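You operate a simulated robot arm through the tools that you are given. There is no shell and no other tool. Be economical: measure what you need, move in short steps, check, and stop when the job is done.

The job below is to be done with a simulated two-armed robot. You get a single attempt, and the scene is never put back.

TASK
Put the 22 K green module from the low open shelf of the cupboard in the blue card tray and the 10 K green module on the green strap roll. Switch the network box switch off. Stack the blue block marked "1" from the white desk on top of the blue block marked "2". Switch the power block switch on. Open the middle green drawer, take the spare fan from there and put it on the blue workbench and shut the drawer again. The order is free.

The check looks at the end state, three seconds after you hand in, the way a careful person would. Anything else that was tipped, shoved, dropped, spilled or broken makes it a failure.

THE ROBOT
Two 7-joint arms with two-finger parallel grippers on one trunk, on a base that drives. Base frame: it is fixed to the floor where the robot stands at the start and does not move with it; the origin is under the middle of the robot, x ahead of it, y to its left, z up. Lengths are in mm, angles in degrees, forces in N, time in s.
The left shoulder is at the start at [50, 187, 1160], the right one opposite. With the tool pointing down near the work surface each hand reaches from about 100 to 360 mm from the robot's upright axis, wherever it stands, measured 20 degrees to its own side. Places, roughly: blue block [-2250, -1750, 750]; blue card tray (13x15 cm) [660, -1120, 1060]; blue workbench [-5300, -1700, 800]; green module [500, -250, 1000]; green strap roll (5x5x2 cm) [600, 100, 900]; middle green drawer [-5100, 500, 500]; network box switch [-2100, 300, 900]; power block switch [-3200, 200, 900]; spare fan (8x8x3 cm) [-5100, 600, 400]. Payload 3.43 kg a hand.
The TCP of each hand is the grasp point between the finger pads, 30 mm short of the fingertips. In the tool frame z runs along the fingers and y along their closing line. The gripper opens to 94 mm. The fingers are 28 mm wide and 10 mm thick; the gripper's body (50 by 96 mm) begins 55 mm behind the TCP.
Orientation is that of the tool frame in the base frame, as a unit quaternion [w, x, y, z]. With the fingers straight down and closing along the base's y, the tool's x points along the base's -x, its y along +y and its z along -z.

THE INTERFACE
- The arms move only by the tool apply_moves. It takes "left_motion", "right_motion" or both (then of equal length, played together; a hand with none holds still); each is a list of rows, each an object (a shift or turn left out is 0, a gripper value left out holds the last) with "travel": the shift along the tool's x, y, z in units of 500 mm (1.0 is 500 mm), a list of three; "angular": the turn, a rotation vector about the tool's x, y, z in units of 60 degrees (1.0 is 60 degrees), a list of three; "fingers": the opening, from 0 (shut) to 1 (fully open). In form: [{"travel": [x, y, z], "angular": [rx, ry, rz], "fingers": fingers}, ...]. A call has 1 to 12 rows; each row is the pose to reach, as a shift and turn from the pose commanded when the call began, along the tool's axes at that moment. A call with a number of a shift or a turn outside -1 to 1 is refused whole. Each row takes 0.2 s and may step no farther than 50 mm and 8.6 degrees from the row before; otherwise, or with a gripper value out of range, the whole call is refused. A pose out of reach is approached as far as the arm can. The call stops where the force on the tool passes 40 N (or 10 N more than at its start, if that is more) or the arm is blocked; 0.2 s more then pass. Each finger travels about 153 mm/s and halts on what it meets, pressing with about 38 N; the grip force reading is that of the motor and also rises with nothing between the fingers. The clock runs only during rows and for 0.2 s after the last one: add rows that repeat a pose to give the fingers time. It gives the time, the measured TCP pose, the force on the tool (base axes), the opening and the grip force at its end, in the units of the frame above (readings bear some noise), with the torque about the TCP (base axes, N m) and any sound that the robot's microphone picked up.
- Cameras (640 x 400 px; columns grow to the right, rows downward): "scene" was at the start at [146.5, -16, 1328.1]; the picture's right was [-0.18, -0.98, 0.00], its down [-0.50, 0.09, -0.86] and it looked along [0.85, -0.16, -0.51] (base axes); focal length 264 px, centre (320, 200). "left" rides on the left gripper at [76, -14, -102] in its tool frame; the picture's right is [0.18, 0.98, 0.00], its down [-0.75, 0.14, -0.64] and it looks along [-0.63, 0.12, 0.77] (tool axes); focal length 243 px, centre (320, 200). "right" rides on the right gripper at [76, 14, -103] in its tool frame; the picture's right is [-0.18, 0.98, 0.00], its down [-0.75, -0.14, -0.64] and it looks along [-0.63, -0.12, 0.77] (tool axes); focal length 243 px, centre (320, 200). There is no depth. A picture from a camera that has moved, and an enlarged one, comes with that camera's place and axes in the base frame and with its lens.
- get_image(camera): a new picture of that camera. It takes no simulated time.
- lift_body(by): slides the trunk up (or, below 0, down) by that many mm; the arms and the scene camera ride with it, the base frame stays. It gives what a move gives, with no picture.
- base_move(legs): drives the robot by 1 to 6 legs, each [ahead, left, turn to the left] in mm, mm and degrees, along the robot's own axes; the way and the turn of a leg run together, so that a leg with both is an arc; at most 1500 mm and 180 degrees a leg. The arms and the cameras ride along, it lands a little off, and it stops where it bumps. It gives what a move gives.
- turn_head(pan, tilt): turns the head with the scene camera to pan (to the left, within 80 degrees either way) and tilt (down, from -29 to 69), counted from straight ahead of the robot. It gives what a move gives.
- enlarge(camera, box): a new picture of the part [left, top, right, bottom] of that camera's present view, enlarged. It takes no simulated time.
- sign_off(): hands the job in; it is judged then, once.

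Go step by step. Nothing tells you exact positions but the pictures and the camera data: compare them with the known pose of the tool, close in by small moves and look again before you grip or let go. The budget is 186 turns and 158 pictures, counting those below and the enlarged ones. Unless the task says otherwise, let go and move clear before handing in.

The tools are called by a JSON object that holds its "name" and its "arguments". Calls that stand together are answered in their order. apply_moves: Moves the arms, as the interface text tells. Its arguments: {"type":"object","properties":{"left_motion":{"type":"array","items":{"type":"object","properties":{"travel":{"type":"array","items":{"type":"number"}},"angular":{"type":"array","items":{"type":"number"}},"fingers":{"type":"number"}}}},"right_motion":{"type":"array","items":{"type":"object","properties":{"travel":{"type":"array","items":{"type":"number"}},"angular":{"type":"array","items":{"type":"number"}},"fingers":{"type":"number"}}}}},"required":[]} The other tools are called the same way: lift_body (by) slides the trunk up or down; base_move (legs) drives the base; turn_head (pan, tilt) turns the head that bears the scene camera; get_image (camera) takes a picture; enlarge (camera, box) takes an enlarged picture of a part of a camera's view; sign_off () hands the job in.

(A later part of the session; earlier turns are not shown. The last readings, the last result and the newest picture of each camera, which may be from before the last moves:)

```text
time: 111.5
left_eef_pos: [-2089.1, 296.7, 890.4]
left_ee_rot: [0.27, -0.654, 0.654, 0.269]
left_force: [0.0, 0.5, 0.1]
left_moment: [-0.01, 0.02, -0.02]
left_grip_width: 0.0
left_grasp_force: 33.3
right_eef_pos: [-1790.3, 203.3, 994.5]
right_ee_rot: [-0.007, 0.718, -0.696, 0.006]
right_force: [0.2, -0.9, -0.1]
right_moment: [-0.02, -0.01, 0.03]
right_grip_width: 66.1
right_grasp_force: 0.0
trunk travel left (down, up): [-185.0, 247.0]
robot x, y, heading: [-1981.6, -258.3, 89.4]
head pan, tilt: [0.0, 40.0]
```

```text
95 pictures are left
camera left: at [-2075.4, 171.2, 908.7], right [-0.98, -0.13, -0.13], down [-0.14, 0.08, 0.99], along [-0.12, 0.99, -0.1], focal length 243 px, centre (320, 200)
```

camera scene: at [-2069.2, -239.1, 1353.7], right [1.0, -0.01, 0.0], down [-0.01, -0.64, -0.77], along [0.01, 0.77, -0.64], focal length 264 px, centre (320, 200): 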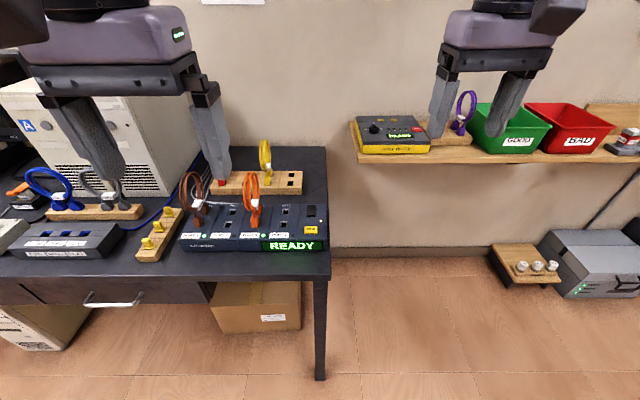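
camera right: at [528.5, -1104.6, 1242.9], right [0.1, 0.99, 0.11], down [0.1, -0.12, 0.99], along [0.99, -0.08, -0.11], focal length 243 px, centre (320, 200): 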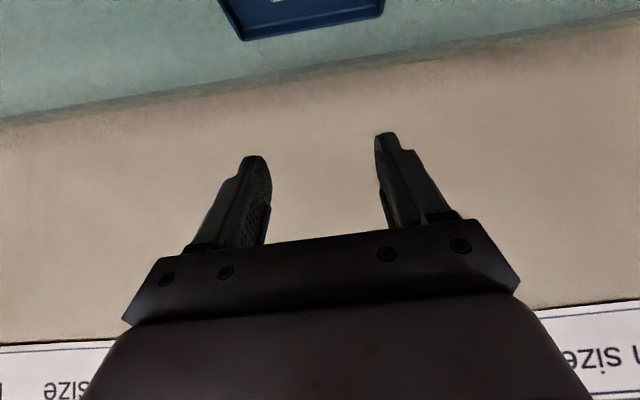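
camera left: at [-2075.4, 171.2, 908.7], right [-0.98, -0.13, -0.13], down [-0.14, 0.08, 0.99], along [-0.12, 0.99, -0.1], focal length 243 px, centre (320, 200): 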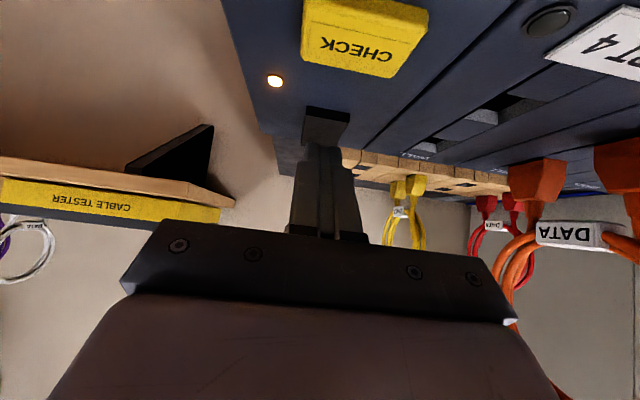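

Geometry matches. Press down in small steps.

{"name": "apply_moves", "arguments": {"left_motion": [{"travel": [0.0085, 0, 0.0085]}, {"travel": [0.017, 0, 0.017]}, {"travel": [0.021, 0, 0.021]}, {"travel": [0.0255, 0, 0.0255]}, {"travel": [0.03, 0, 0.03]}, {"travel": [0.034, 0, 0.034]}]}}

{"name": "get_image", "arguments": {"camera": "left"}}

```text
time: 112.3
left_eef_pos: [-2089.6, 297.7, 887.9]
left_ee_rot: [-0.282, 0.651, -0.649, -0.275]
left_force: [0.4, -1.3, 10.5]
left_moment: [0.09, 0.05, -0.11]
left_grip_width: 0.0
left_grasp_force: 33.3
right_eef_pos: [-1789.1, 202.7, 995.6]
right_ee_rot: [-0.006, 0.718, -0.696, 0.007]
right_force: [0.1, -0.2, -0.8]
right_moment: [-0.02, 0.01, 0.0]
right_grip_width: 65.9
right_grasp_force: 0.2
trunk travel left (down, up): [-185.0, 247.0]
robot x, y, heading: [-1979.6, -261.2, 89.5]
head pan, tilt: [0.0, 40.0]
stopped in row 4 (left hand): the force on the tool passed its limit at 42 N (the readings are from after the stop); the commanded pose is now the measured one
```

```text
94 pictures are left
camera left: at [-2075.6, 172.5, 902.5], right [-0.98, -0.13, -0.14], down [-0.15, 0.05, 0.99], along [-0.12, 0.99, -0.07], focal length 243 px, centre (320, 200)
```

left: 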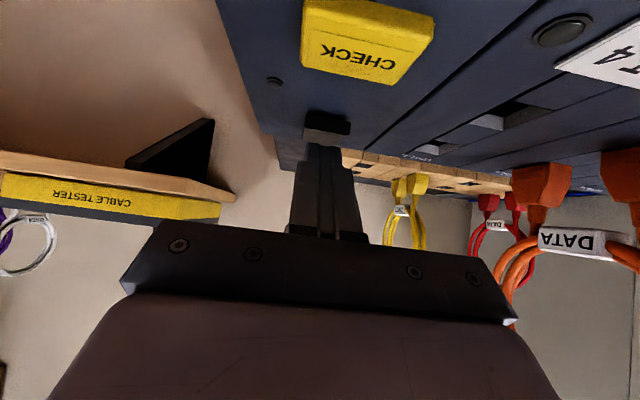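

The lamp went out — switched off. Retract and verify.

{"name": "apply_moves", "arguments": {"left_motion": [{"travel": [-0.02, 0, -0.02]}, {"travel": [-0.06, 0, -0.1]}, {"travel": [-0.1, 0, -0.18]}, {"travel": [-0.1, 0, -0.24]}, {"travel": [-0.1, 0, -0.24]}]}}

{"name": "enlarge", "arguments": {"camera": "scene", "box": [160, 100, 360, 240]}}

```text
time: 113.5
left_eef_pos: [-2090.7, 246.7, 1003.3]
left_ee_rot: [-0.277, 0.652, -0.65, -0.274]
left_force: [0.9, 0.3, 0.6]
left_moment: [0.05, 0.01, -0.05]
left_grip_width: 0.0
left_grasp_force: 33.4
right_eef_pos: [-1790.3, 202.9, 995.0]
right_ee_rot: [-0.006, 0.719, -0.695, 0.008]
right_force: [-0.4, -0.8, -0.1]
right_moment: [0.0, 0.0, 0.0]
right_grip_width: 65.5
right_grasp_force: 0.0
trunk travel left (down, up): [-185.0, 247.0]
robot x, y, heading: [-1980.4, -255.7, 89.5]
head pan, tilt: [0.0, 40.0]
```

```text
2.86 times, centred on (260, 170) of scene
camera zoom: at [-1977.9, -114.4, 1123.7], right [1.0, -0.01, 0.0], down [-0.01, -0.64, -0.77], along [0.01, 0.77, -0.64], focal length 756 px, centre (491, 286)
```

zoom: 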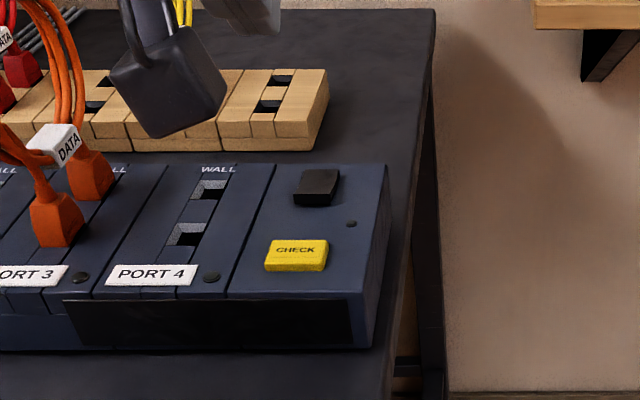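

Network box is off. Now back off a little and strafe left along the desk to the power block.

{"name": "base_move", "arguments": {"legs": [[-250, 0, 0.5], [0, 1100, 0]]}}

{"name": "turn_head", "arguments": {"pan": 10, "tilt": 30}}

{"name": "get_image", "arguments": {"camera": "scene"}}

{"name": "get_image", "arguments": {"camera": "left"}}

```text
time: 124.9
left_eef_pos: [-3192.0, -5.0, 1004.0]
left_ee_rot: [-0.277, 0.655, -0.647, -0.276]
left_force: [-0.1, -0.6, 0.5]
left_moment: [0.01, 0.0, 0.0]
left_grip_width: 0.2
left_grasp_force: 32.8
right_eef_pos: [-2890.8, -45.4, 995.0]
right_ee_rot: [-0.006, 0.722, -0.692, 0.006]
right_force: [0.2, -0.3, 0.6]
right_moment: [-0.01, 0.0, 0.03]
right_grip_width: 65.5
right_grasp_force: 0.1
trunk travel left (down, up): [-185.0, 247.0]
robot x, y, heading: [-3075.1, -507.1, 90.2]
head pan, tilt: [0.0, 40.0]
```

```text
time: 125.6
left_eef_pos: [-3192.2, -4.2, 1003.8]
left_ee_rot: [-0.277, 0.655, -0.646, -0.276]
left_force: [-0.1, 0.3, 0.5]
left_moment: [0.01, 0.0, -0.03]
left_grip_width: 0.0
left_grasp_force: 32.6
right_eef_pos: [-2890.1, -45.3, 994.3]
right_ee_rot: [-0.006, 0.722, -0.692, 0.007]
right_force: [-0.3, -1.2, -0.8]
right_moment: [0.03, -0.01, 0.02]
right_grip_width: 65.9
right_grasp_force: 0.0
trunk travel left (down, up): [-185.0, 247.0]
robot x, y, heading: [-3075.3, -510.0, 90.2]
head pan, tilt: [10.0, 30.0]
```

```text
92 pictures are left
camera scene: at [-3091.8, -360.0, 1139.0], right [0.98, 0.17, 0.0], down [0.09, -0.49, -0.87], along [-0.15, 0.85, -0.5], focal length 264 px, centre (320, 200)
```

scene: 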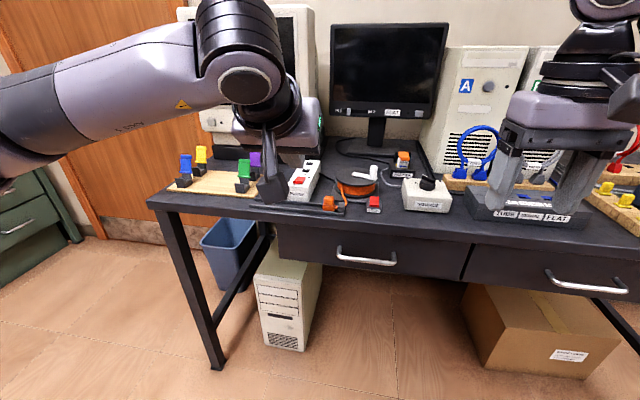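

```text
91 pictures are left
camera left: at [-3176.8, -129.5, 1018.8], right [-0.98, -0.14, -0.14], down [-0.15, 0.06, 0.99], along [-0.13, 0.99, -0.08], focal length 243 px, centre (320, 200)
```

left: 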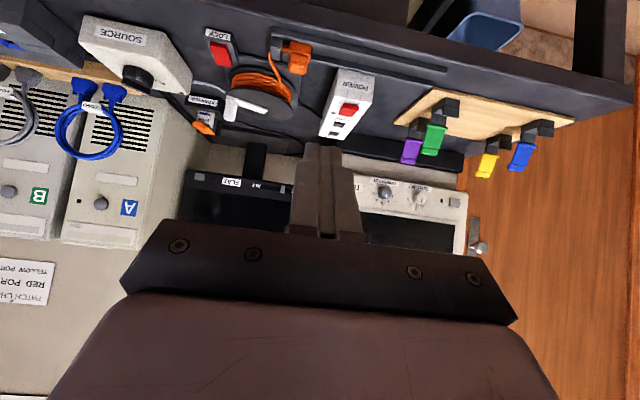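

The power block (white, "POWER") with a red switch is straight ahead of the left hand. Zoom in.

{"name": "enlarge", "arguments": {"camera": "left", "box": [300, 60, 400, 150]}}

{"name": "enlarge", "arguments": {"camera": "scene", "box": [260, 140, 360, 220]}}

```text
4.44 times, centred on (350, 105) of left
camera zoom: at [-3176.8, -129.5, 1018.8], right [-0.98, -0.14, -0.14], down [-0.15, 0.06, 0.99], along [-0.13, 0.99, -0.08], focal length 1078 px, centre (187, 622)
```

zoom: 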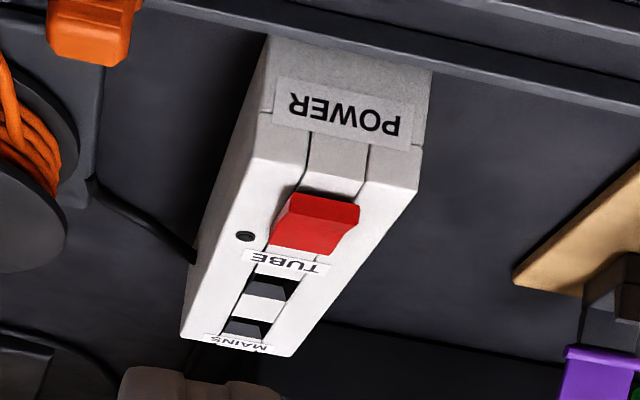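

```text
5.00 times, centred on (310, 180) of scene
camera zoom: at [-3091.8, -360.0, 1139.0], right [0.98, 0.17, 0.0], down [0.09, -0.49, -0.87], along [-0.15, 0.85, -0.5], focal length 1322 px, centre (370, 300)
```

zoom: 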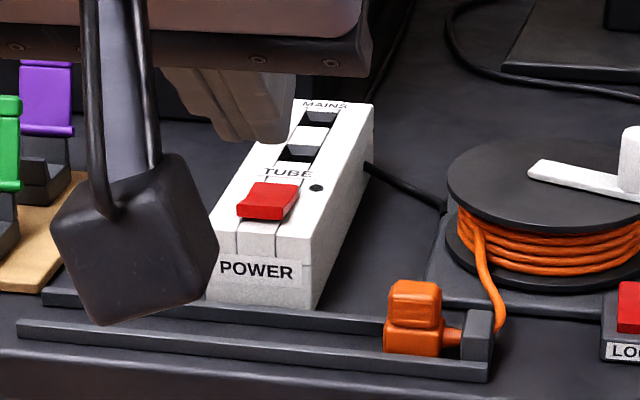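

Red rocker at ≈(-3247,223,848), near end raised, lamp dark (off) — same press on the near end. Drive closer.

{"name": "base_move", "arguments": {"legs": [[0, 50, 0], [155, 0, 0]]}}

{"name": "get_image", "arguments": {"camera": "left"}}

```text
time: 127.7
left_eef_pos: [-3242.2, 149.7, 1003.5]
left_ee_rot: [-0.277, 0.655, -0.647, -0.275]
left_force: [-0.3, 0.5, -0.6]
left_moment: [0.02, -0.03, 0.04]
left_grip_width: 0.0
left_grasp_force: 32.7
right_eef_pos: [-2940.0, 110.1, 994.4]
right_ee_rot: [-0.006, 0.722, -0.692, 0.006]
right_force: [0.0, 0.3, 0.2]
right_moment: [0.01, -0.02, 0.02]
right_grip_width: 65.8
right_grasp_force: 0.1
trunk travel left (down, up): [-185.0, 247.0]
robot x, y, heading: [-3127.6, -351.7, 90.1]
head pan, tilt: [10.0, 30.0]
```

```text
88 pictures are left
camera left: at [-3227.6, 25.0, 1018.8], right [-0.98, -0.14, -0.14], down [-0.15, 0.06, 0.99], along [-0.13, 0.99, -0.08], focal length 243 px, centre (320, 200)
```

left: 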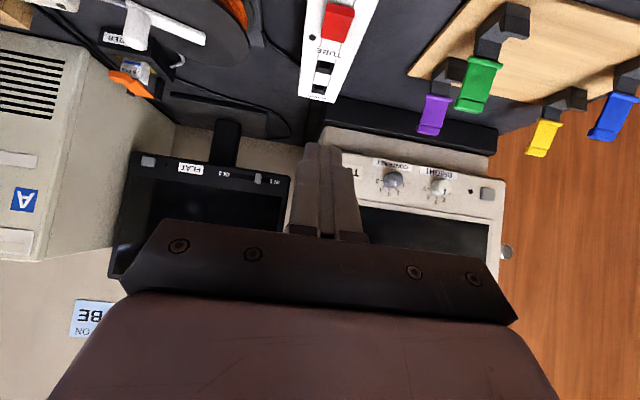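

Move fingertips over the near end of the red rocker.

{"name": "apply_moves", "arguments": {"left_motion": [{"travel": [0.02, 0.009, 0.06]}, {"travel": [0.04, 0.009, 0.12]}, {"travel": [0.06, 0.009, 0.18]}, {"travel": [0.073, 0.009, 0.223]}, {"travel": [0.073, 0.009, 0.223]}]}}

{"name": "get_image", "arguments": {"camera": "left"}}

{"name": "enlarge", "arguments": {"camera": "scene", "box": [220, 130, 380, 250]}}

```text
time: 128.9
left_eef_pos: [-3248.1, 206.8, 899.4]
left_ee_rot: [-0.278, 0.655, -0.646, -0.276]
left_force: [-1.0, -0.5, 0.0]
left_moment: [-0.02, 0.01, -0.02]
left_grip_width: 0.3
left_grasp_force: 32.8
right_eef_pos: [-2941.1, 111.1, 994.3]
right_ee_rot: [-0.006, 0.722, -0.692, 0.007]
right_force: [0.2, -0.8, 0.0]
right_moment: [0.01, 0.03, 0.02]
right_grip_width: 65.8
right_grasp_force: 0.2
trunk travel left (down, up): [-185.0, 247.0]
robot x, y, heading: [-3129.3, -353.3, 90.1]
head pan, tilt: [10.0, 30.0]
```

```text
87 pictures are left
camera left: at [-3232.6, 80.3, 914.8], right [-0.98, -0.14, -0.14], down [-0.15, 0.06, 0.99], along [-0.13, 0.99, -0.08], focal length 243 px, centre (320, 200)
```

left: 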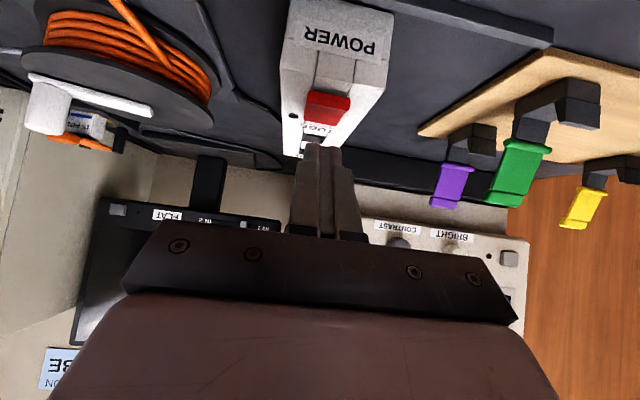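

```text
3.33 times, centred on (300, 190) of scene
camera zoom: at [-3142.4, -205.5, 1139.0], right [0.98, 0.18, 0.0], down [0.09, -0.49, -0.87], along [-0.15, 0.85, -0.5], focal length 881 px, centre (387, 233)
```

zoom: 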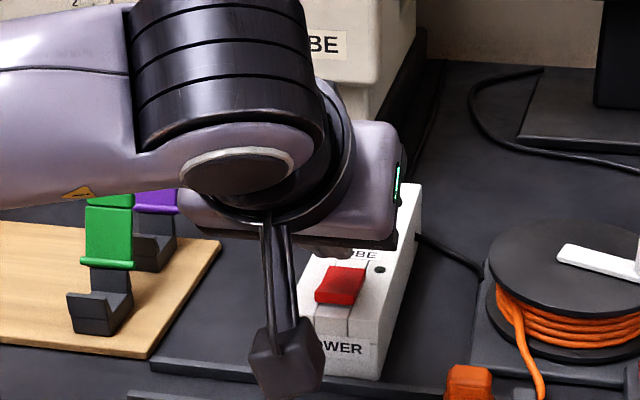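

Aligned. Shift 4 mm toward me and press down.

{"name": "apply_moves", "arguments": {"left_motion": [{"travel": [0.0057, 0, -0.0057]}, {"travel": [0.0142, 0, 0.0028]}, {"travel": [0.0198, 0, 0.0085]}, {"travel": [0.024, 0, 0.0127]}, {"travel": [0.0283, 0, 0.017]}, {"travel": [0.0325, 0, 0.0212]}, {"travel": [0.0368, 0, 0.0255]}, {"travel": [0.041, 0, 0.0297]}]}}

{"name": "get_image", "arguments": {"camera": "left"}}

{"name": "enlarge", "arguments": {"camera": "scene", "box": [220, 130, 380, 250]}}

```text
time: 130.7
left_eef_pos: [-3246.8, 201.1, 881.8]
left_ee_rot: [-0.283, 0.653, -0.644, -0.279]
left_force: [-4.0, -4.1, 28.0]
left_moment: [0.22, 0.18, -0.32]
left_grip_width: 0.0
left_grasp_force: 32.6
right_eef_pos: [-2941.7, 106.6, 997.9]
right_ee_rot: [-0.007, 0.723, -0.691, 0.006]
right_force: [0.5, -0.3, 0.3]
right_moment: [0.01, -0.02, 0.0]
right_grip_width: 66.1
right_grasp_force: 0.0
trunk travel left (down, up): [-185.0, 247.0]
robot x, y, heading: [-3122.5, -354.3, 90.0]
head pan, tilt: [10.0, 30.0]
```

```text
85 pictures are left
camera left: at [-3231.9, 75.2, 895.5], right [-0.98, -0.14, -0.14], down [-0.15, 0.05, 0.99], along [-0.13, 0.99, -0.06], focal length 243 px, centre (320, 200)
```

left: 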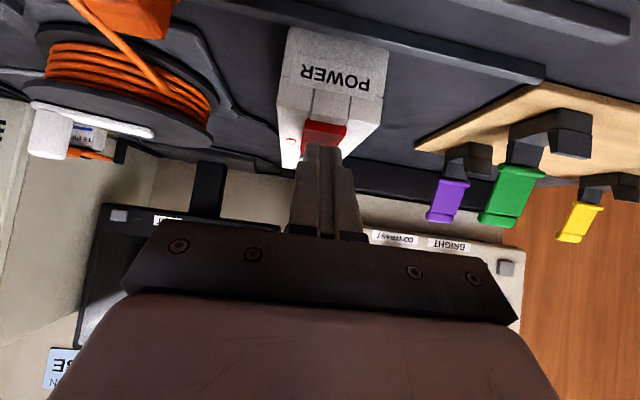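

```text
3.33 times, centred on (300, 190) of scene
camera zoom: at [-3142.3, -208.2, 1139.9], right [0.98, 0.18, 0.0], down [0.09, -0.49, -0.87], along [-0.15, 0.85, -0.5], focal length 881 px, centre (387, 233)
```

zoom: 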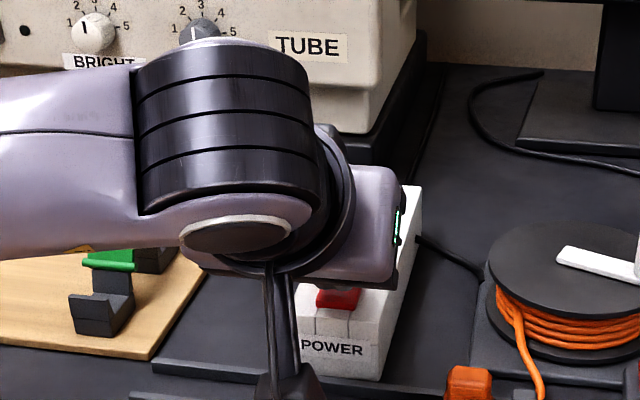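

Contact at 28 N and the lamp seems to glow. Retract and check.

{"name": "apply_moves", "arguments": {"left_motion": [{"travel": [-0.03, 0, -0.03]}, {"travel": [-0.07, 0, -0.1]}, {"travel": [-0.1, 0, -0.18]}, {"travel": [-0.1, 0, -0.22]}, {"travel": [-0.1, 0, -0.22]}]}}

{"name": "enlarge", "arguments": {"camera": "left", "box": [270, 0, 390, 110]}}

{"name": "enlarge", "arguments": {"camera": "scene", "box": [220, 130, 380, 250]}}

```text
time: 131.9
left_eef_pos: [-3247.4, 156.2, 986.6]
left_ee_rot: [-0.277, 0.655, -0.646, -0.276]
left_force: [0.1, -0.7, -0.3]
left_moment: [-0.01, 0.01, -0.01]
left_grip_width: 0.1
left_grasp_force: 33.0
right_eef_pos: [-2939.9, 110.6, 995.6]
right_ee_rot: [-0.006, 0.723, -0.691, 0.006]
right_force: [-0.4, -0.1, -0.1]
right_moment: [-0.03, -0.05, 0.02]
right_grip_width: 65.8
right_grasp_force: 0.2
trunk travel left (down, up): [-185.0, 247.0]
robot x, y, heading: [-3125.1, -352.2, 89.9]
head pan, tilt: [10.0, 30.0]
```

```text
3.64 times, centred on (330, 55) of left
camera zoom: at [-3231.3, 30.9, 1002.8], right [-0.98, -0.14, -0.14], down [-0.15, 0.06, 0.99], along [-0.13, 0.99, -0.08], focal length 882 px, centre (284, 727)
```

zoom: 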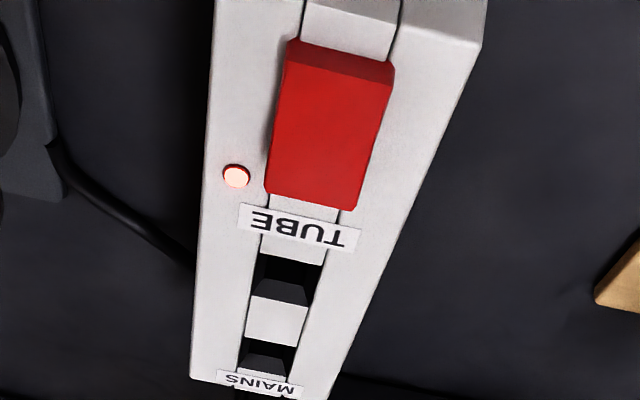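

```text
3.33 times, centred on (300, 190) of scene
camera zoom: at [-3142.4, -205.5, 1139.0], right [0.98, 0.18, 0.0], down [0.09, -0.49, -0.87], along [-0.15, 0.85, -0.5], focal length 881 px, centre (387, 233)
```

zoom: 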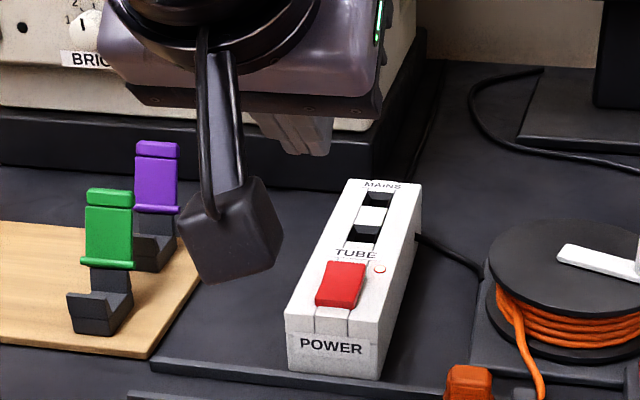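

Power block is on (lamp lit). Now back off, upright the left hand, turn round toward the white desk.

{"name": "base_move", "arguments": {"legs": [[-500, 0, 0]]}}

{"name": "apply_moves", "arguments": {"left_motion": [{"travel": [0.05, 0, -0.05], "angular": [0, 0.125, 0], "fingers": 0.8}, {"travel": [0.1, 0, -0.1], "angular": [0, 0.25, 0]}, {"travel": [0.14, 0, -0.14], "angular": [0, 0.375, 0]}, {"travel": [0.17, 0, -0.17], "angular": [0, 0.5, 0]}, {"travel": [0.2, 0, -0.2], "angular": [0, 0.625, 0]}, {"travel": [0.2, 0, -0.2], "angular": [0, 0.765, 0]}, {"travel": [0.2, 0, -0.2], "angular": [0, 0.765, 0]}]}}

{"name": "base_move", "arguments": {"legs": [[0, 0, 180], [0, 650, 0]]}}

{"name": "turn_head", "arguments": {"pan": 20, "tilt": 25}}

{"name": "get_image", "arguments": {"camera": "scene"}}

```text
time: 134.9
left_eef_pos: [-3245.1, -347.6, 986.5]
left_ee_rot: [-0.276, 0.656, -0.646, -0.276]
left_force: [-0.8, -0.3, 1.1]
left_moment: [-0.01, 0.01, -0.01]
left_grip_width: 0.1
left_grasp_force: 32.9
right_eef_pos: [-2939.2, -392.7, 995.5]
right_ee_rot: [-0.006, 0.722, -0.692, 0.007]
right_force: [-0.2, 0.3, 0.4]
right_moment: [-0.01, 0.0, 0.02]
right_grip_width: 65.9
right_grasp_force: 0.1
trunk travel left (down, up): [-185.0, 247.0]
robot x, y, heading: [-3124.7, -855.4, 90.1]
head pan, tilt: [10.0, 30.0]
```

```text
time: 136.5
left_eef_pos: [-3243.5, -489.3, 984.6]
left_ee_rot: [-0.003, 0.711, -0.704, 0.002]
left_force: [-0.6, 0.0, -0.2]
left_moment: [-0.01, 0.02, 0.02]
left_grip_width: 75.1
left_grasp_force: 0.1
right_eef_pos: [-2939.9, -393.9, 994.7]
right_ee_rot: [-0.006, 0.722, -0.692, 0.007]
right_force: [0.0, 0.3, 0.1]
right_moment: [0.03, 0.0, -0.01]
right_grip_width: 65.7
right_grasp_force: 0.0
trunk travel left (down, up): [-185.0, 247.0]
robot x, y, heading: [-3120.9, -857.8, 90.3]
head pan, tilt: [10.0, 30.0]
```

```text
time: 150.0
left_eef_pos: [-2354.1, -1217.1, 984.0]
left_ee_rot: [-0.003, 0.7, 0.714, -0.004]
left_force: [0.5, 0.0, -0.2]
left_moment: [-0.01, 0.0, -0.02]
left_grip_width: 74.9
left_grasp_force: 0.0
right_eef_pos: [-2656.2, -1313.5, 994.9]
right_ee_rot: [-0.006, 0.688, 0.725, -0.005]
right_force: [0.0, 0.1, -0.1]
right_moment: [0.01, -0.04, -0.02]
right_grip_width: 65.8
right_grasp_force: 0.0
trunk travel left (down, up): [-185.0, 247.0]
robot x, y, heading: [-2479.7, -850.4, -89.3]
head pan, tilt: [10.0, 30.0]
```

```text
time: 150.7
left_eef_pos: [-2353.6, -1217.4, 984.0]
left_ee_rot: [-0.001, 0.699, 0.715, -0.003]
left_force: [-0.5, -0.5, 0.3]
left_moment: [-0.01, 0.02, 0.05]
left_grip_width: 75.1
left_grasp_force: 0.1
right_eef_pos: [-2656.6, -1314.0, 994.8]
right_ee_rot: [-0.007, 0.688, 0.726, -0.006]
right_force: [-0.1, -0.6, 0.4]
right_moment: [0.01, 0.02, -0.01]
right_grip_width: 65.7
right_grasp_force: 0.0
trunk travel left (down, up): [-185.0, 247.0]
robot x, y, heading: [-2473.5, -851.7, -89.3]
head pan, tilt: [20.0, 25.0]
```

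```text
81 pictures are left
camera scene: at [-2443.3, -993.2, 1147.0], right [-0.94, -0.35, 0.0], down [-0.15, 0.4, -0.91], along [0.32, -0.85, -0.42], focal length 264 px, centre (320, 200)
```

scene: 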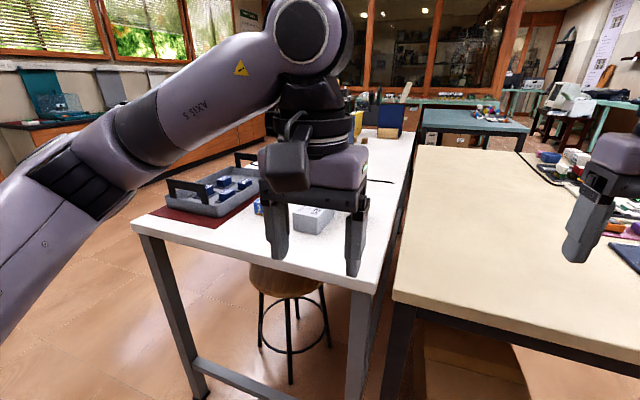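

The white desk is ahead-left with a grey tray and blue blocks. Zoom to locate blocks "1" and "2".

{"name": "enlarge", "arguments": {"camera": "scene", "box": [140, 130, 420, 260]}}

{"name": "get_image", "arguments": {"camera": "left"}}

```text
2.29 times, centred on (280, 195) of scene
camera zoom: at [-2443.3, -993.2, 1147.0], right [-0.94, -0.35, 0.0], down [-0.15, 0.4, -0.91], along [0.32, -0.85, -0.42], focal length 604 px, centre (411, 211)
```

zoom: 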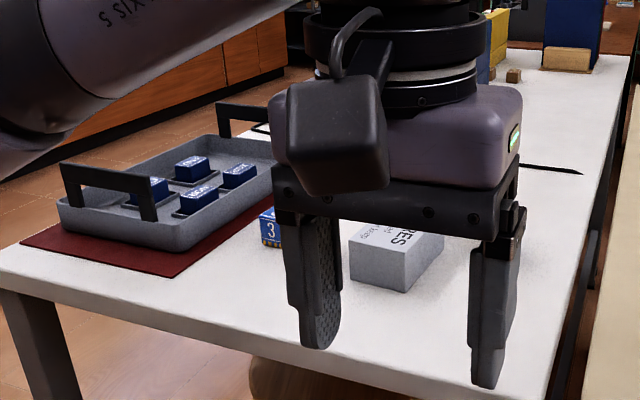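

```text
79 pictures are left
camera left: at [-2368.1, -1139.0, 1085.5], right [0.98, 0.2, -0.01], down [0.16, -0.75, 0.64], along [0.13, -0.63, -0.77], focal length 243 px, centre (320, 200)
```

left: 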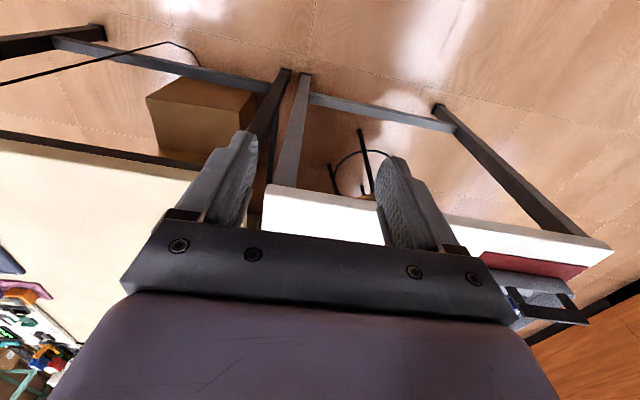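

The arm hides the rest; I raise the trunk and shift left so the blocks are visible between the hands.

{"name": "lift_body", "arguments": {"by": 230}}

{"name": "base_move", "arguments": {"legs": [[0, 230, -0.7]]}}

{"name": "turn_head", "arguments": {"pan": 0, "tilt": 30}}

{"name": "get_image", "arguments": {"camera": "scene"}}

{"name": "enlarge", "arguments": {"camera": "scene", "box": [200, 110, 440, 240]}}

```text
time: 153.1
left_eef_pos: [-2352.2, -1216.2, 1214.5]
left_ee_rot: [-0.002, 0.7, 0.714, -0.004]
left_force: [0.1, 0.0, 0.1]
left_moment: [-0.02, -0.01, 0.02]
left_grip_width: 75.3
left_grasp_force: 0.0
right_eef_pos: [-2655.5, -1314.9, 1225.7]
right_ee_rot: [-0.007, 0.688, 0.725, -0.005]
right_force: [-0.7, 0.1, 0.1]
right_moment: [0.02, -0.01, -0.02]
right_grip_width: 65.7
right_grasp_force: 0.1
trunk travel left (down, up): [-415.0, 17.0]
robot x, y, heading: [-2476.1, -848.0, -89.2]
head pan, tilt: [20.0, 25.0]
```

```text
time: 155.8
left_eef_pos: [-2128.5, -1216.0, 1212.9]
left_ee_rot: [-0.001, 0.703, 0.711, -0.004]
left_force: [-0.6, 0.0, 0.1]
left_moment: [0.04, 0.01, 0.02]
left_grip_width: 75.2
left_grasp_force: 0.0
right_eef_pos: [-2431.4, -1310.0, 1225.2]
right_ee_rot: [-0.006, 0.692, 0.722, -0.005]
right_force: [0.3, -0.8, 0.1]
right_moment: [0.0, 0.02, 0.0]
right_grip_width: 66.1
right_grasp_force: 0.1
trunk travel left (down, up): [-415.0, 17.0]
robot x, y, heading: [-2248.7, -847.5, -89.8]
head pan, tilt: [20.0, 25.0]
```

```text
time: 156.6
left_eef_pos: [-2128.5, -1216.0, 1214.3]
left_ee_rot: [-0.002, 0.703, 0.711, -0.002]
left_force: [-0.1, 0.0, 0.0]
left_moment: [0.01, 0.01, -0.01]
left_grip_width: 75.2
left_grasp_force: 0.0
right_eef_pos: [-2432.8, -1310.7, 1224.8]
right_ee_rot: [-0.006, 0.693, 0.721, -0.006]
right_force: [0.3, -0.1, -0.5]
right_moment: [0.01, -0.03, 0.03]
right_grip_width: 66.0
right_grasp_force: 0.1
trunk travel left (down, up): [-415.0, 17.0]
robot x, y, heading: [-2248.2, -847.7, -89.8]
head pan, tilt: [0.0, 30.0]
```

```text
78 pictures are left
camera scene: at [-2247.5, -995.9, 1369.0], right [-1.0, 0.0, 0.0], down [0.0, 0.5, -0.87], along [0.0, -0.87, -0.5], focal length 264 px, centre (320, 200)
```

scene: 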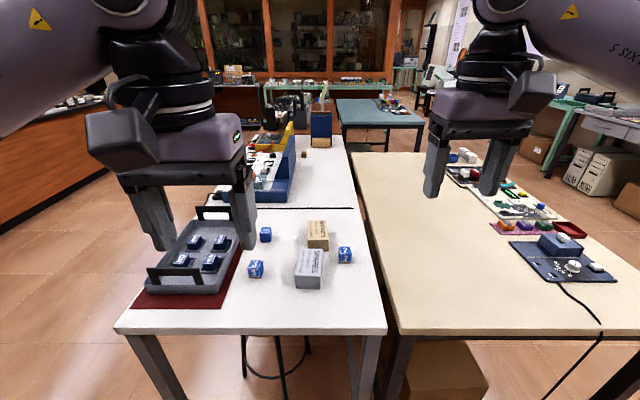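

```text
2.67 times, centred on (320, 175) of scene
camera zoom: at [-2247.5, -995.9, 1369.0], right [-1.0, 0.0, 0.0], down [0.0, 0.5, -0.87], along [0.0, -0.87, -0.5], focal length 705 px, centre (320, 267)
```

zoom: 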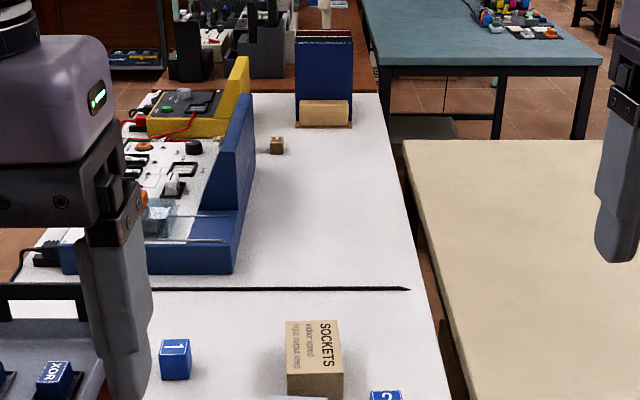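

{"name": "enlarge", "arguments": {"camera": "scene", "box": [230, 210, 390, 310]}}

```text
4.00 times, centred on (310, 260) of scene
camera zoom: at [-2247.5, -995.9, 1369.0], right [-1.0, 0.0, 0.0], down [0.0, 0.5, -0.87], along [0.0, -0.87, -0.5], focal length 1058 px, centre (360, -40)
```

zoom: 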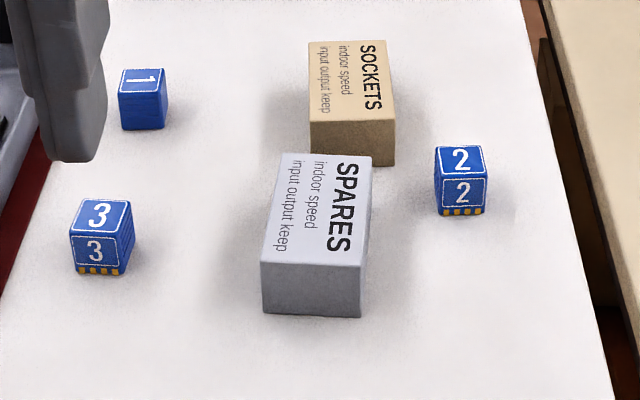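

Blocks: "1" ≈(-2056,-1747), "2" ≈(-2326,-1634), "3" at (-2056,-1577); desk top ≈777, front edge y≈-1395. I'll use the left hand tilted 35° (camera clears block 3). Retract right hand, lower trunk, tilt, then drive up.

{"name": "lift_body", "arguments": {"by": -200}}

{"name": "apply_moves", "arguments": {"left_motion": [{"travel": [-0.06, 0, 0], "angular": [0, -0.12, 0], "fingers": 0.8}, {"travel": [-0.12, 0, 0], "angular": [0, -0.24, 0]}, {"travel": [-0.18, 0, 0], "angular": [0, -0.36, 0]}, {"travel": [-0.24, 0, 0], "angular": [0, -0.48, 0]}, {"travel": [-0.3, 0, 0], "angular": [0, -0.583, 0]}, {"travel": [-0.3, 0, 0], "angular": [0, -0.583, 0]}], "right_motion": [{"travel": [0.04, 0, 0]}, {"travel": [0.08, 0, 0]}, {"travel": [0.12, 0, 0]}, {"travel": [0.16, 0, 0]}, {"travel": [0.2, 0, 0]}, {"travel": [0.2, 0, 0]}]}}

{"name": "base_move", "arguments": {"legs": [[0, 72, 0], [170, 0, 0]]}}

{"name": "get_image", "arguments": {"camera": "left"}}

{"name": "get_image", "arguments": {"camera": "scene"}}

```text
time: 158.8
left_eef_pos: [-2127.8, -1215.9, 1014.1]
left_ee_rot: [-0.002, 0.704, 0.711, -0.002]
left_force: [0.2, -0.3, -0.5]
left_moment: [0.01, 0.0, 0.01]
left_grip_width: 75.2
left_grasp_force: 0.0
right_eef_pos: [-2432.6, -1310.3, 1026.3]
right_ee_rot: [-0.007, 0.692, 0.722, -0.005]
right_force: [0.5, -0.5, 0.2]
right_moment: [0.01, -0.01, 0.01]
right_grip_width: 65.9
right_grasp_force: 0.0
trunk travel left (down, up): [-215.0, 217.0]
robot x, y, heading: [-2245.3, -847.9, -90.0]
head pan, tilt: [0.0, 30.0]
```

```text
time: 160.2
left_eef_pos: [-2127.3, -1367.5, 1014.0]
left_ee_rot: [0.212, 0.67, 0.677, -0.216]
left_force: [-0.1, 0.4, -0.8]
left_moment: [0.0, 0.0, -0.05]
left_grip_width: 75.3
left_grasp_force: 0.1
right_eef_pos: [-2436.0, -1209.5, 1025.4]
right_ee_rot: [-0.006, 0.692, 0.722, -0.006]
right_force: [0.1, 0.0, -0.2]
right_moment: [-0.03, -0.02, 0.01]
right_grip_width: 65.8
right_grasp_force: 0.1
trunk travel left (down, up): [-215.0, 217.0]
robot x, y, heading: [-2252.0, -848.5, -90.0]
head pan, tilt: [0.0, 30.0]
```

```text
time: 162.5
left_eef_pos: [-2053.2, -1532.6, 1013.1]
left_ee_rot: [0.212, 0.669, 0.679, -0.214]
left_force: [-0.7, -1.0, 0.5]
left_moment: [0.0, 0.0, 0.02]
left_grip_width: 75.0
left_grasp_force: 0.1
right_eef_pos: [-2362.4, -1379.8, 1025.4]
right_ee_rot: [-0.006, 0.69, 0.723, -0.006]
right_force: [0.5, 0.0, -0.9]
right_moment: [-0.03, 0.0, 0.02]
right_grip_width: 65.7
right_grasp_force: 0.1
trunk travel left (down, up): [-215.0, 217.0]
robot x, y, heading: [-2173.9, -1011.8, -89.7]
head pan, tilt: [0.0, 30.0]
```

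```text
75 pictures are left
camera left: at [-2068.8, -1410.6, 1052.8], right [0.98, 0.16, -0.11], down [0.15, -0.25, 0.96], along [0.13, -0.96, -0.27], focal length 243 px, centre (320, 200)
```

left: 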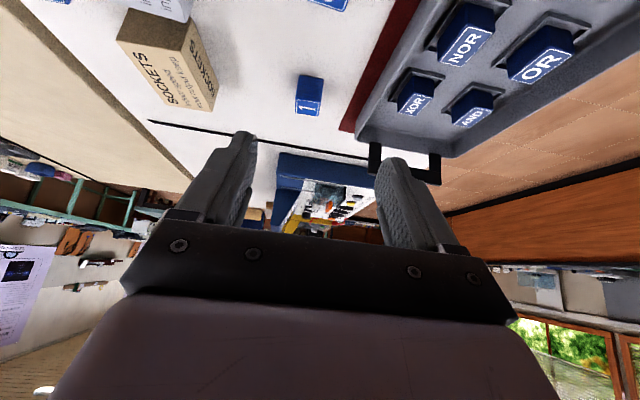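

```text
74 pictures are left
camera scene: at [-2174.8, -1163.6, 1168.9], right [-1.0, 0.0, 0.0], down [0.0, 0.5, -0.87], along [0.0, -0.87, -0.5], focal length 264 px, centre (320, 200)
```

scene: 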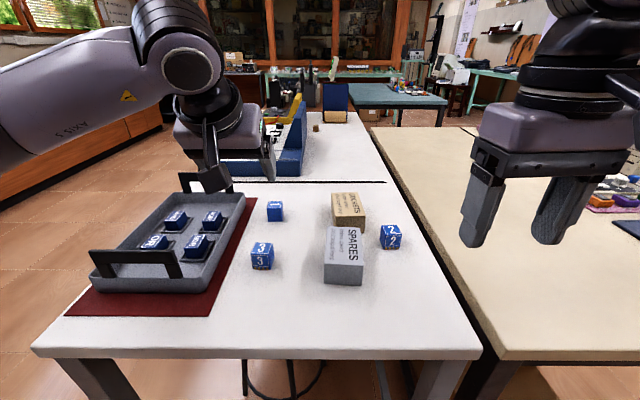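

Block 1 refined: ≈(-2061,-1717,800). First move forward above it at height, then look.

{"name": "apply_moves", "arguments": {"left_motion": [{"travel": [-0.07, -0.008, 0.049]}, {"travel": [-0.14, -0.016, 0.098]}, {"travel": [-0.21, -0.016, 0.147]}, {"travel": [-0.282, -0.016, 0.197]}, {"travel": [-0.222, -0.016, 0.283]}, {"travel": [-0.182, -0.016, 0.34]}, {"travel": [-0.182, -0.016, 0.34]}]}}

{"name": "get_image", "arguments": {"camera": "left"}}

```text
refused: row 5 steps farther than a row can; nothing moved
```

```text
73 pictures are left
camera left: at [-2068.8, -1410.6, 1052.8], right [0.98, 0.16, -0.11], down [0.15, -0.25, 0.96], along [0.13, -0.96, -0.27], focal length 243 px, centre (320, 200)
```

left: 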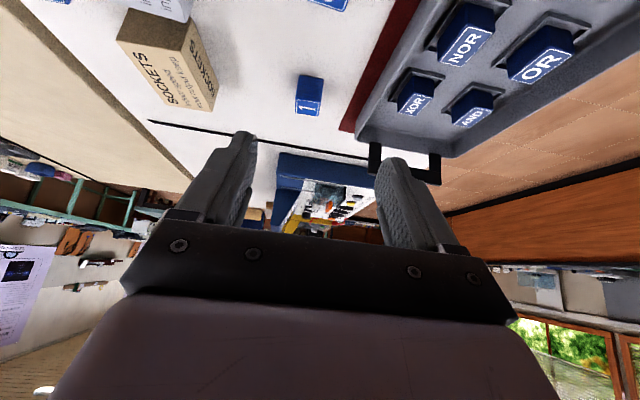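

A step was too large; resend with smaller steps.

{"name": "apply_moves", "arguments": {"left_motion": [{"travel": [-0.07, -0.008, 0.049]}, {"travel": [-0.14, -0.016, 0.098]}, {"travel": [-0.21, -0.016, 0.147]}, {"travel": [-0.282, -0.016, 0.197]}, {"travel": [-0.24, -0.016, 0.257]}, {"travel": [-0.2, -0.016, 0.314]}, {"travel": [-0.182, -0.016, 0.34]}, {"travel": [-0.182, -0.016, 0.34]}]}}

{"name": "get_image", "arguments": {"camera": "left"}}

{"name": "get_image", "arguments": {"camera": "scene"}}

```text
time: 164.3
left_eef_pos: [-2060.2, -1705.8, 926.6]
left_ee_rot: [0.213, 0.669, 0.679, -0.214]
left_force: [0.0, -0.5, -0.3]
left_moment: [0.01, -0.02, 0.01]
left_grip_width: 75.3
left_grasp_force: 0.0
right_eef_pos: [-2362.8, -1379.1, 1024.2]
right_ee_rot: [-0.006, 0.691, 0.723, -0.005]
right_force: [-0.5, 0.0, -0.6]
right_moment: [-0.03, 0.01, 0.01]
right_grip_width: 65.6
right_grasp_force: 0.1
trunk travel left (down, up): [-215.0, 217.0]
robot x, y, heading: [-2172.7, -1015.9, -89.4]
head pan, tilt: [0.0, 30.0]
```

```text
72 pictures are left
camera left: at [-2074.9, -1582.6, 965.7], right [0.98, 0.16, -0.11], down [0.15, -0.25, 0.96], along [0.13, -0.96, -0.26], focal length 243 px, centre (320, 200)
```

left: 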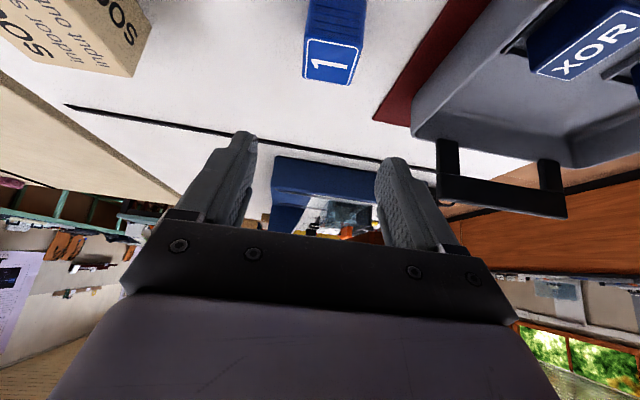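

```text
71 pictures are left
camera scene: at [-2174.7, -1163.3, 1169.0], right [-1.0, 0.0, 0.0], down [0.0, 0.5, -0.87], along [0.0, -0.87, -0.5], focal length 264 px, centre (320, 200)
```

scene: 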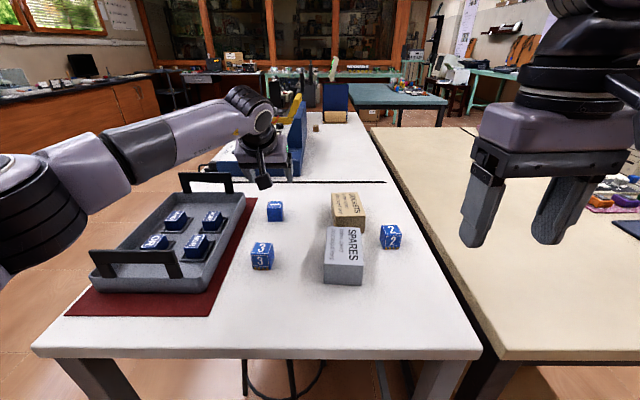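

Block 1 is right below between the fingers. Descend most of the way and look.

{"name": "apply_moves", "arguments": {"left_motion": [{"travel": [0.03, 0.002, 0.06]}, {"travel": [0.065, 0.002, 0.12]}, {"travel": [0.085, 0.002, 0.145]}, {"travel": [0.1, 0.002, 0.168]}, {"travel": [0.1, 0.002, 0.168]}]}}

{"name": "get_image", "arguments": {"camera": "left"}}

{"name": "enlarge", "arguments": {"camera": "scene", "box": [200, 140, 340, 280]}}

```text
time: 165.5
left_eef_pos: [-2059.2, -1714.0, 832.7]
left_ee_rot: [0.214, 0.669, 0.678, -0.216]
left_force: [0.0, 3.9, 10.9]
left_moment: [0.03, -0.47, 0.17]
left_grip_width: 75.7
left_grasp_force: 0.5
right_eef_pos: [-2363.5, -1377.2, 1025.3]
right_ee_rot: [-0.007, 0.691, 0.723, -0.006]
right_force: [0.6, -0.2, -0.6]
right_moment: [0.01, 0.0, -0.01]
right_grip_width: 65.7
right_grasp_force: 0.0
trunk travel left (down, up): [-215.0, 217.0]
robot x, y, heading: [-2174.1, -1011.1, -89.6]
head pan, tilt: [0.0, 30.0]
```

```text
70 pictures are left
camera left: at [-2074.4, -1589.7, 871.2], right [0.98, 0.16, -0.11], down [0.15, -0.24, 0.96], along [0.13, -0.96, -0.26], focal length 243 px, centre (320, 200)
```

left: 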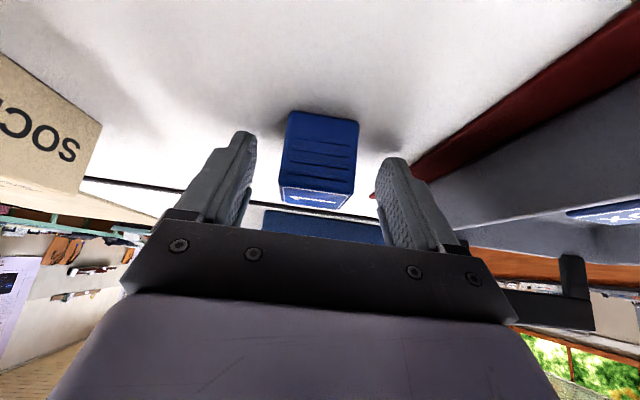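

```text
2.86 times, centred on (270, 210) of scene
camera zoom: at [-2174.9, -1162.0, 1169.4], right [-1.0, 0.0, 0.0], down [0.0, 0.5, -0.87], along [0.0, -0.87, -0.5], focal length 756 px, centre (463, 171)
```

zoom: 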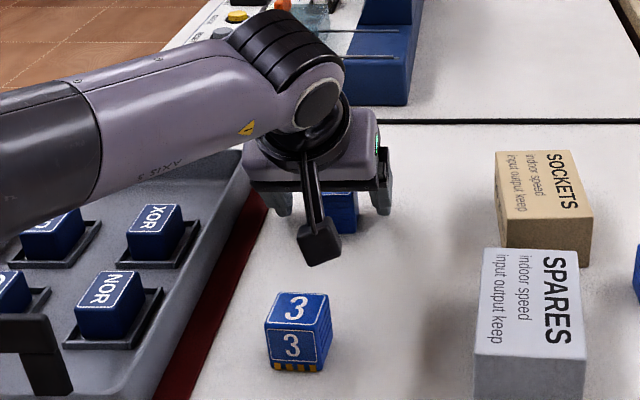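

The desk is at z≈800 (light contact felt). Ease up and back slightly, then close and lift.

{"name": "apply_moves", "arguments": {"left_motion": [{"travel": [0.0064, 0, -0.012]}, {"travel": [0.0064, 0, -0.012]}, {"travel": [0.0064, 0, -0.012], "fingers": 0.25}, {"travel": [0.0064, 0, -0.012], "fingers": 0.25}, {"travel": [0.0064, 0, -0.012], "fingers": 0.25}, {"travel": [0.0064, 0, -0.012], "fingers": 0.25}, {"travel": [-0.02, 0, -0.05], "fingers": 0.25}, {"travel": [-0.06, 0, -0.11], "fingers": 0.25}, {"travel": [-0.1, 0, -0.17], "fingers": 0.25}, {"travel": [-0.1, 0, -0.17], "fingers": 0.25}]}}

{"name": "get_image", "arguments": {"camera": "left"}}

```text
time: 167.7
left_eef_pos: [-2058.3, -1704.5, 928.1]
left_ee_rot: [0.213, 0.669, 0.679, -0.214]
left_force: [0.1, 0.3, 0.2]
left_moment: [-0.01, 0.0, 0.02]
left_grip_width: 39.5
left_grasp_force: 38.4
right_eef_pos: [-2362.8, -1378.4, 1025.8]
right_ee_rot: [-0.006, 0.691, 0.723, -0.005]
right_force: [-0.4, -0.1, -0.5]
right_moment: [-0.01, 0.0, -0.02]
right_grip_width: 65.7
right_grasp_force: 0.1
trunk travel left (down, up): [-215.0, 217.0]
robot x, y, heading: [-2175.4, -1015.5, -89.7]
head pan, tilt: [0.0, 30.0]
```

```text
68 pictures are left
camera left: at [-2073.4, -1582.1, 967.0], right [0.98, 0.16, -0.11], down [0.15, -0.25, 0.96], along [0.13, -0.96, -0.27], focal length 243 px, centre (320, 200)
```

left: 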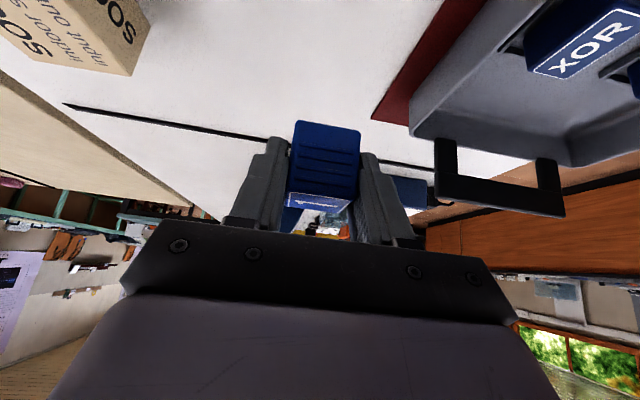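

Block 1 held (40 mm). Raise, back 100 mm and strafe right toward block 2 at ≈(-2324,-1608).

{"name": "lift_body", "arguments": {"by": 60}}

{"name": "base_move", "arguments": {"legs": [[-100, 0, 0], [0, -266, 0]]}}

{"name": "get_image", "arguments": {"camera": "left"}}

{"name": "turn_head", "arguments": {"pan": 12, "tilt": 35}}

{"name": "get_image", "arguments": {"camera": "scene"}}

```text
time: 168.7
left_eef_pos: [-2058.2, -1704.8, 986.7]
left_ee_rot: [0.212, 0.669, 0.679, -0.215]
left_force: [-0.2, -0.2, -0.9]
left_moment: [0.0, -0.01, 0.0]
left_grip_width: 39.3
left_grasp_force: 37.8
right_eef_pos: [-2363.0, -1379.4, 1083.9]
right_ee_rot: [-0.008, 0.691, 0.723, -0.006]
right_force: [-0.3, 0.6, 0.5]
right_moment: [0.03, 0.0, 0.0]
right_grip_width: 65.7
right_grasp_force: 0.0
trunk travel left (down, up): [-275.0, 157.0]
robot x, y, heading: [-2172.0, -1017.0, -89.5]
head pan, tilt: [0.0, 30.0]
```

```text
time: 172.4
left_eef_pos: [-2324.8, -1606.5, 986.7]
left_ee_rot: [0.211, 0.671, 0.678, -0.214]
left_force: [0.3, 0.1, -0.2]
left_moment: [0.01, 0.02, 0.0]
left_grip_width: 39.6
left_grasp_force: 37.9
right_eef_pos: [-2629.3, -1279.6, 1084.7]
right_ee_rot: [-0.007, 0.693, 0.721, -0.006]
right_force: [0.7, 0.3, -0.3]
right_moment: [0.0, -0.03, 0.0]
right_grip_width: 65.7
right_grasp_force: 0.0
trunk travel left (down, up): [-275.0, 157.0]
robot x, y, heading: [-2438.4, -918.7, -90.0]
head pan, tilt: [0.0, 30.0]
```

```text
67 pictures are left
camera left: at [-2339.5, -1483.8, 1026.7], right [0.98, 0.16, -0.11], down [0.15, -0.25, 0.96], along [0.12, -0.96, -0.26], focal length 243 px, centre (320, 200)
```

left: 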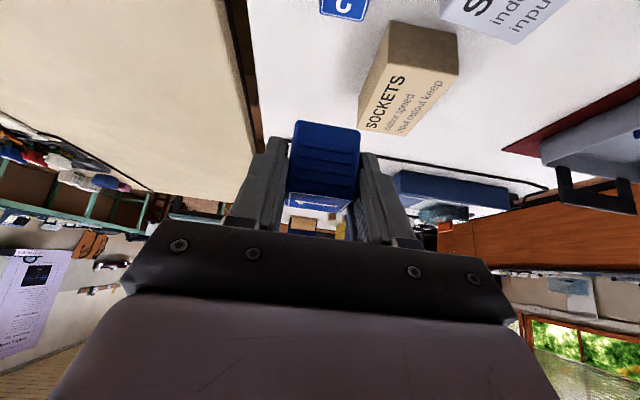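

```text
time: 173.1
left_eef_pos: [-2325.0, -1606.2, 987.7]
left_ee_rot: [0.211, 0.67, 0.678, -0.214]
left_force: [-0.4, 0.2, -0.2]
left_moment: [0.03, -0.02, -0.02]
left_grip_width: 39.6
left_grasp_force: 38.1
right_eef_pos: [-2628.0, -1279.5, 1084.4]
right_ee_rot: [-0.007, 0.692, 0.722, -0.005]
right_force: [-0.2, -0.4, 0.3]
right_moment: [0.02, 0.0, -0.01]
right_grip_width: 65.6
right_grasp_force: 0.0
trunk travel left (down, up): [-275.0, 157.0]
robot x, y, heading: [-2437.6, -910.2, -90.1]
head pan, tilt: [12.0, 35.0]
```

```text
66 pictures are left
camera scene: at [-2421.0, -1060.3, 1221.2], right [-0.98, -0.21, 0.0], down [-0.12, 0.56, -0.82], along [0.17, -0.8, -0.57], focal length 264 px, centre (320, 200)
```

scene: 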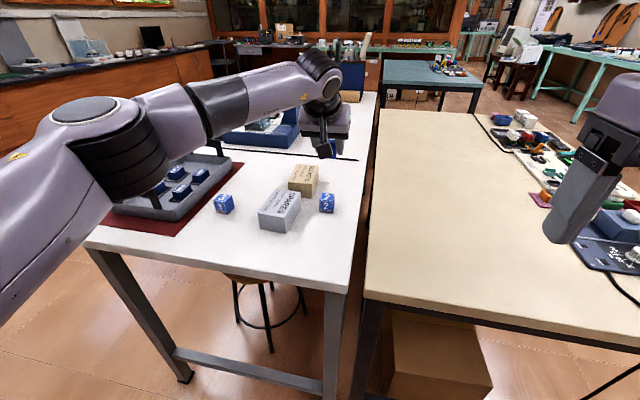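

Block 2 centre ≈(-2321,-1609). Lower block 1 to just above it.

{"name": "apply_moves", "arguments": {"left_motion": [{"travel": [0.03, 0.008, 0.045]}, {"travel": [0.065, 0.008, 0.09]}, {"travel": [0.1, 0.008, 0.137]}, {"travel": [0.124, 0.008, 0.17]}, {"travel": [0.124, 0.008, 0.17]}]}}

{"name": "get_image", "arguments": {"camera": "left"}}

{"name": "enlarge", "arguments": {"camera": "scene", "box": [280, 150, 380, 230]}}

```text
time: 174.3
left_eef_pos: [-2321.5, -1603.6, 882.0]
left_ee_rot: [0.212, 0.67, 0.678, -0.215]
left_force: [0.1, 0.1, 0.1]
left_moment: [-0.01, -0.02, 0.03]
left_grip_width: 39.3
left_grasp_force: 37.9
right_eef_pos: [-2629.8, -1278.1, 1085.0]
right_ee_rot: [-0.006, 0.693, 0.721, -0.006]
right_force: [-0.5, -0.5, 0.0]
right_moment: [0.02, 0.02, 0.0]
right_grip_width: 66.0
right_grasp_force: 0.2
trunk travel left (down, up): [-275.0, 157.0]
robot x, y, heading: [-2439.5, -917.2, -90.1]
head pan, tilt: [12.0, 35.0]
```

```text
65 pictures are left
camera left: at [-2336.2, -1481.9, 921.1], right [0.98, 0.16, -0.11], down [0.15, -0.25, 0.96], along [0.13, -0.96, -0.26], focal length 243 px, centre (320, 200)
```

left: 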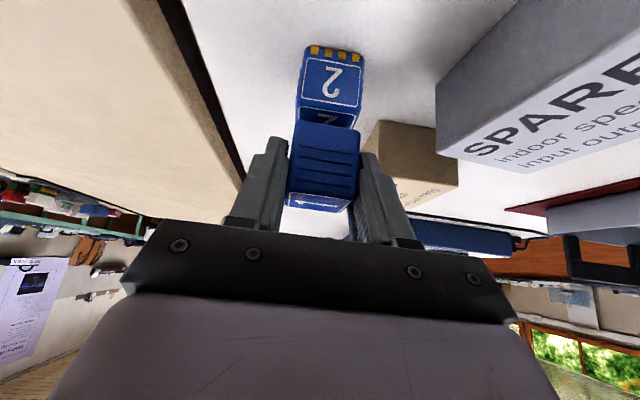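

```text
5.00 times, centred on (330, 190) of scene
camera zoom: at [-2420.9, -1060.3, 1221.2], right [-0.98, -0.21, 0.0], down [-0.12, 0.56, -0.82], along [0.17, -0.8, -0.57], focal length 1322 px, centre (270, 250)
```

zoom: 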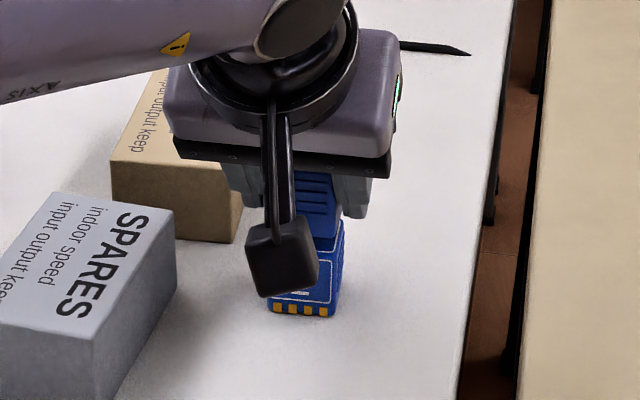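

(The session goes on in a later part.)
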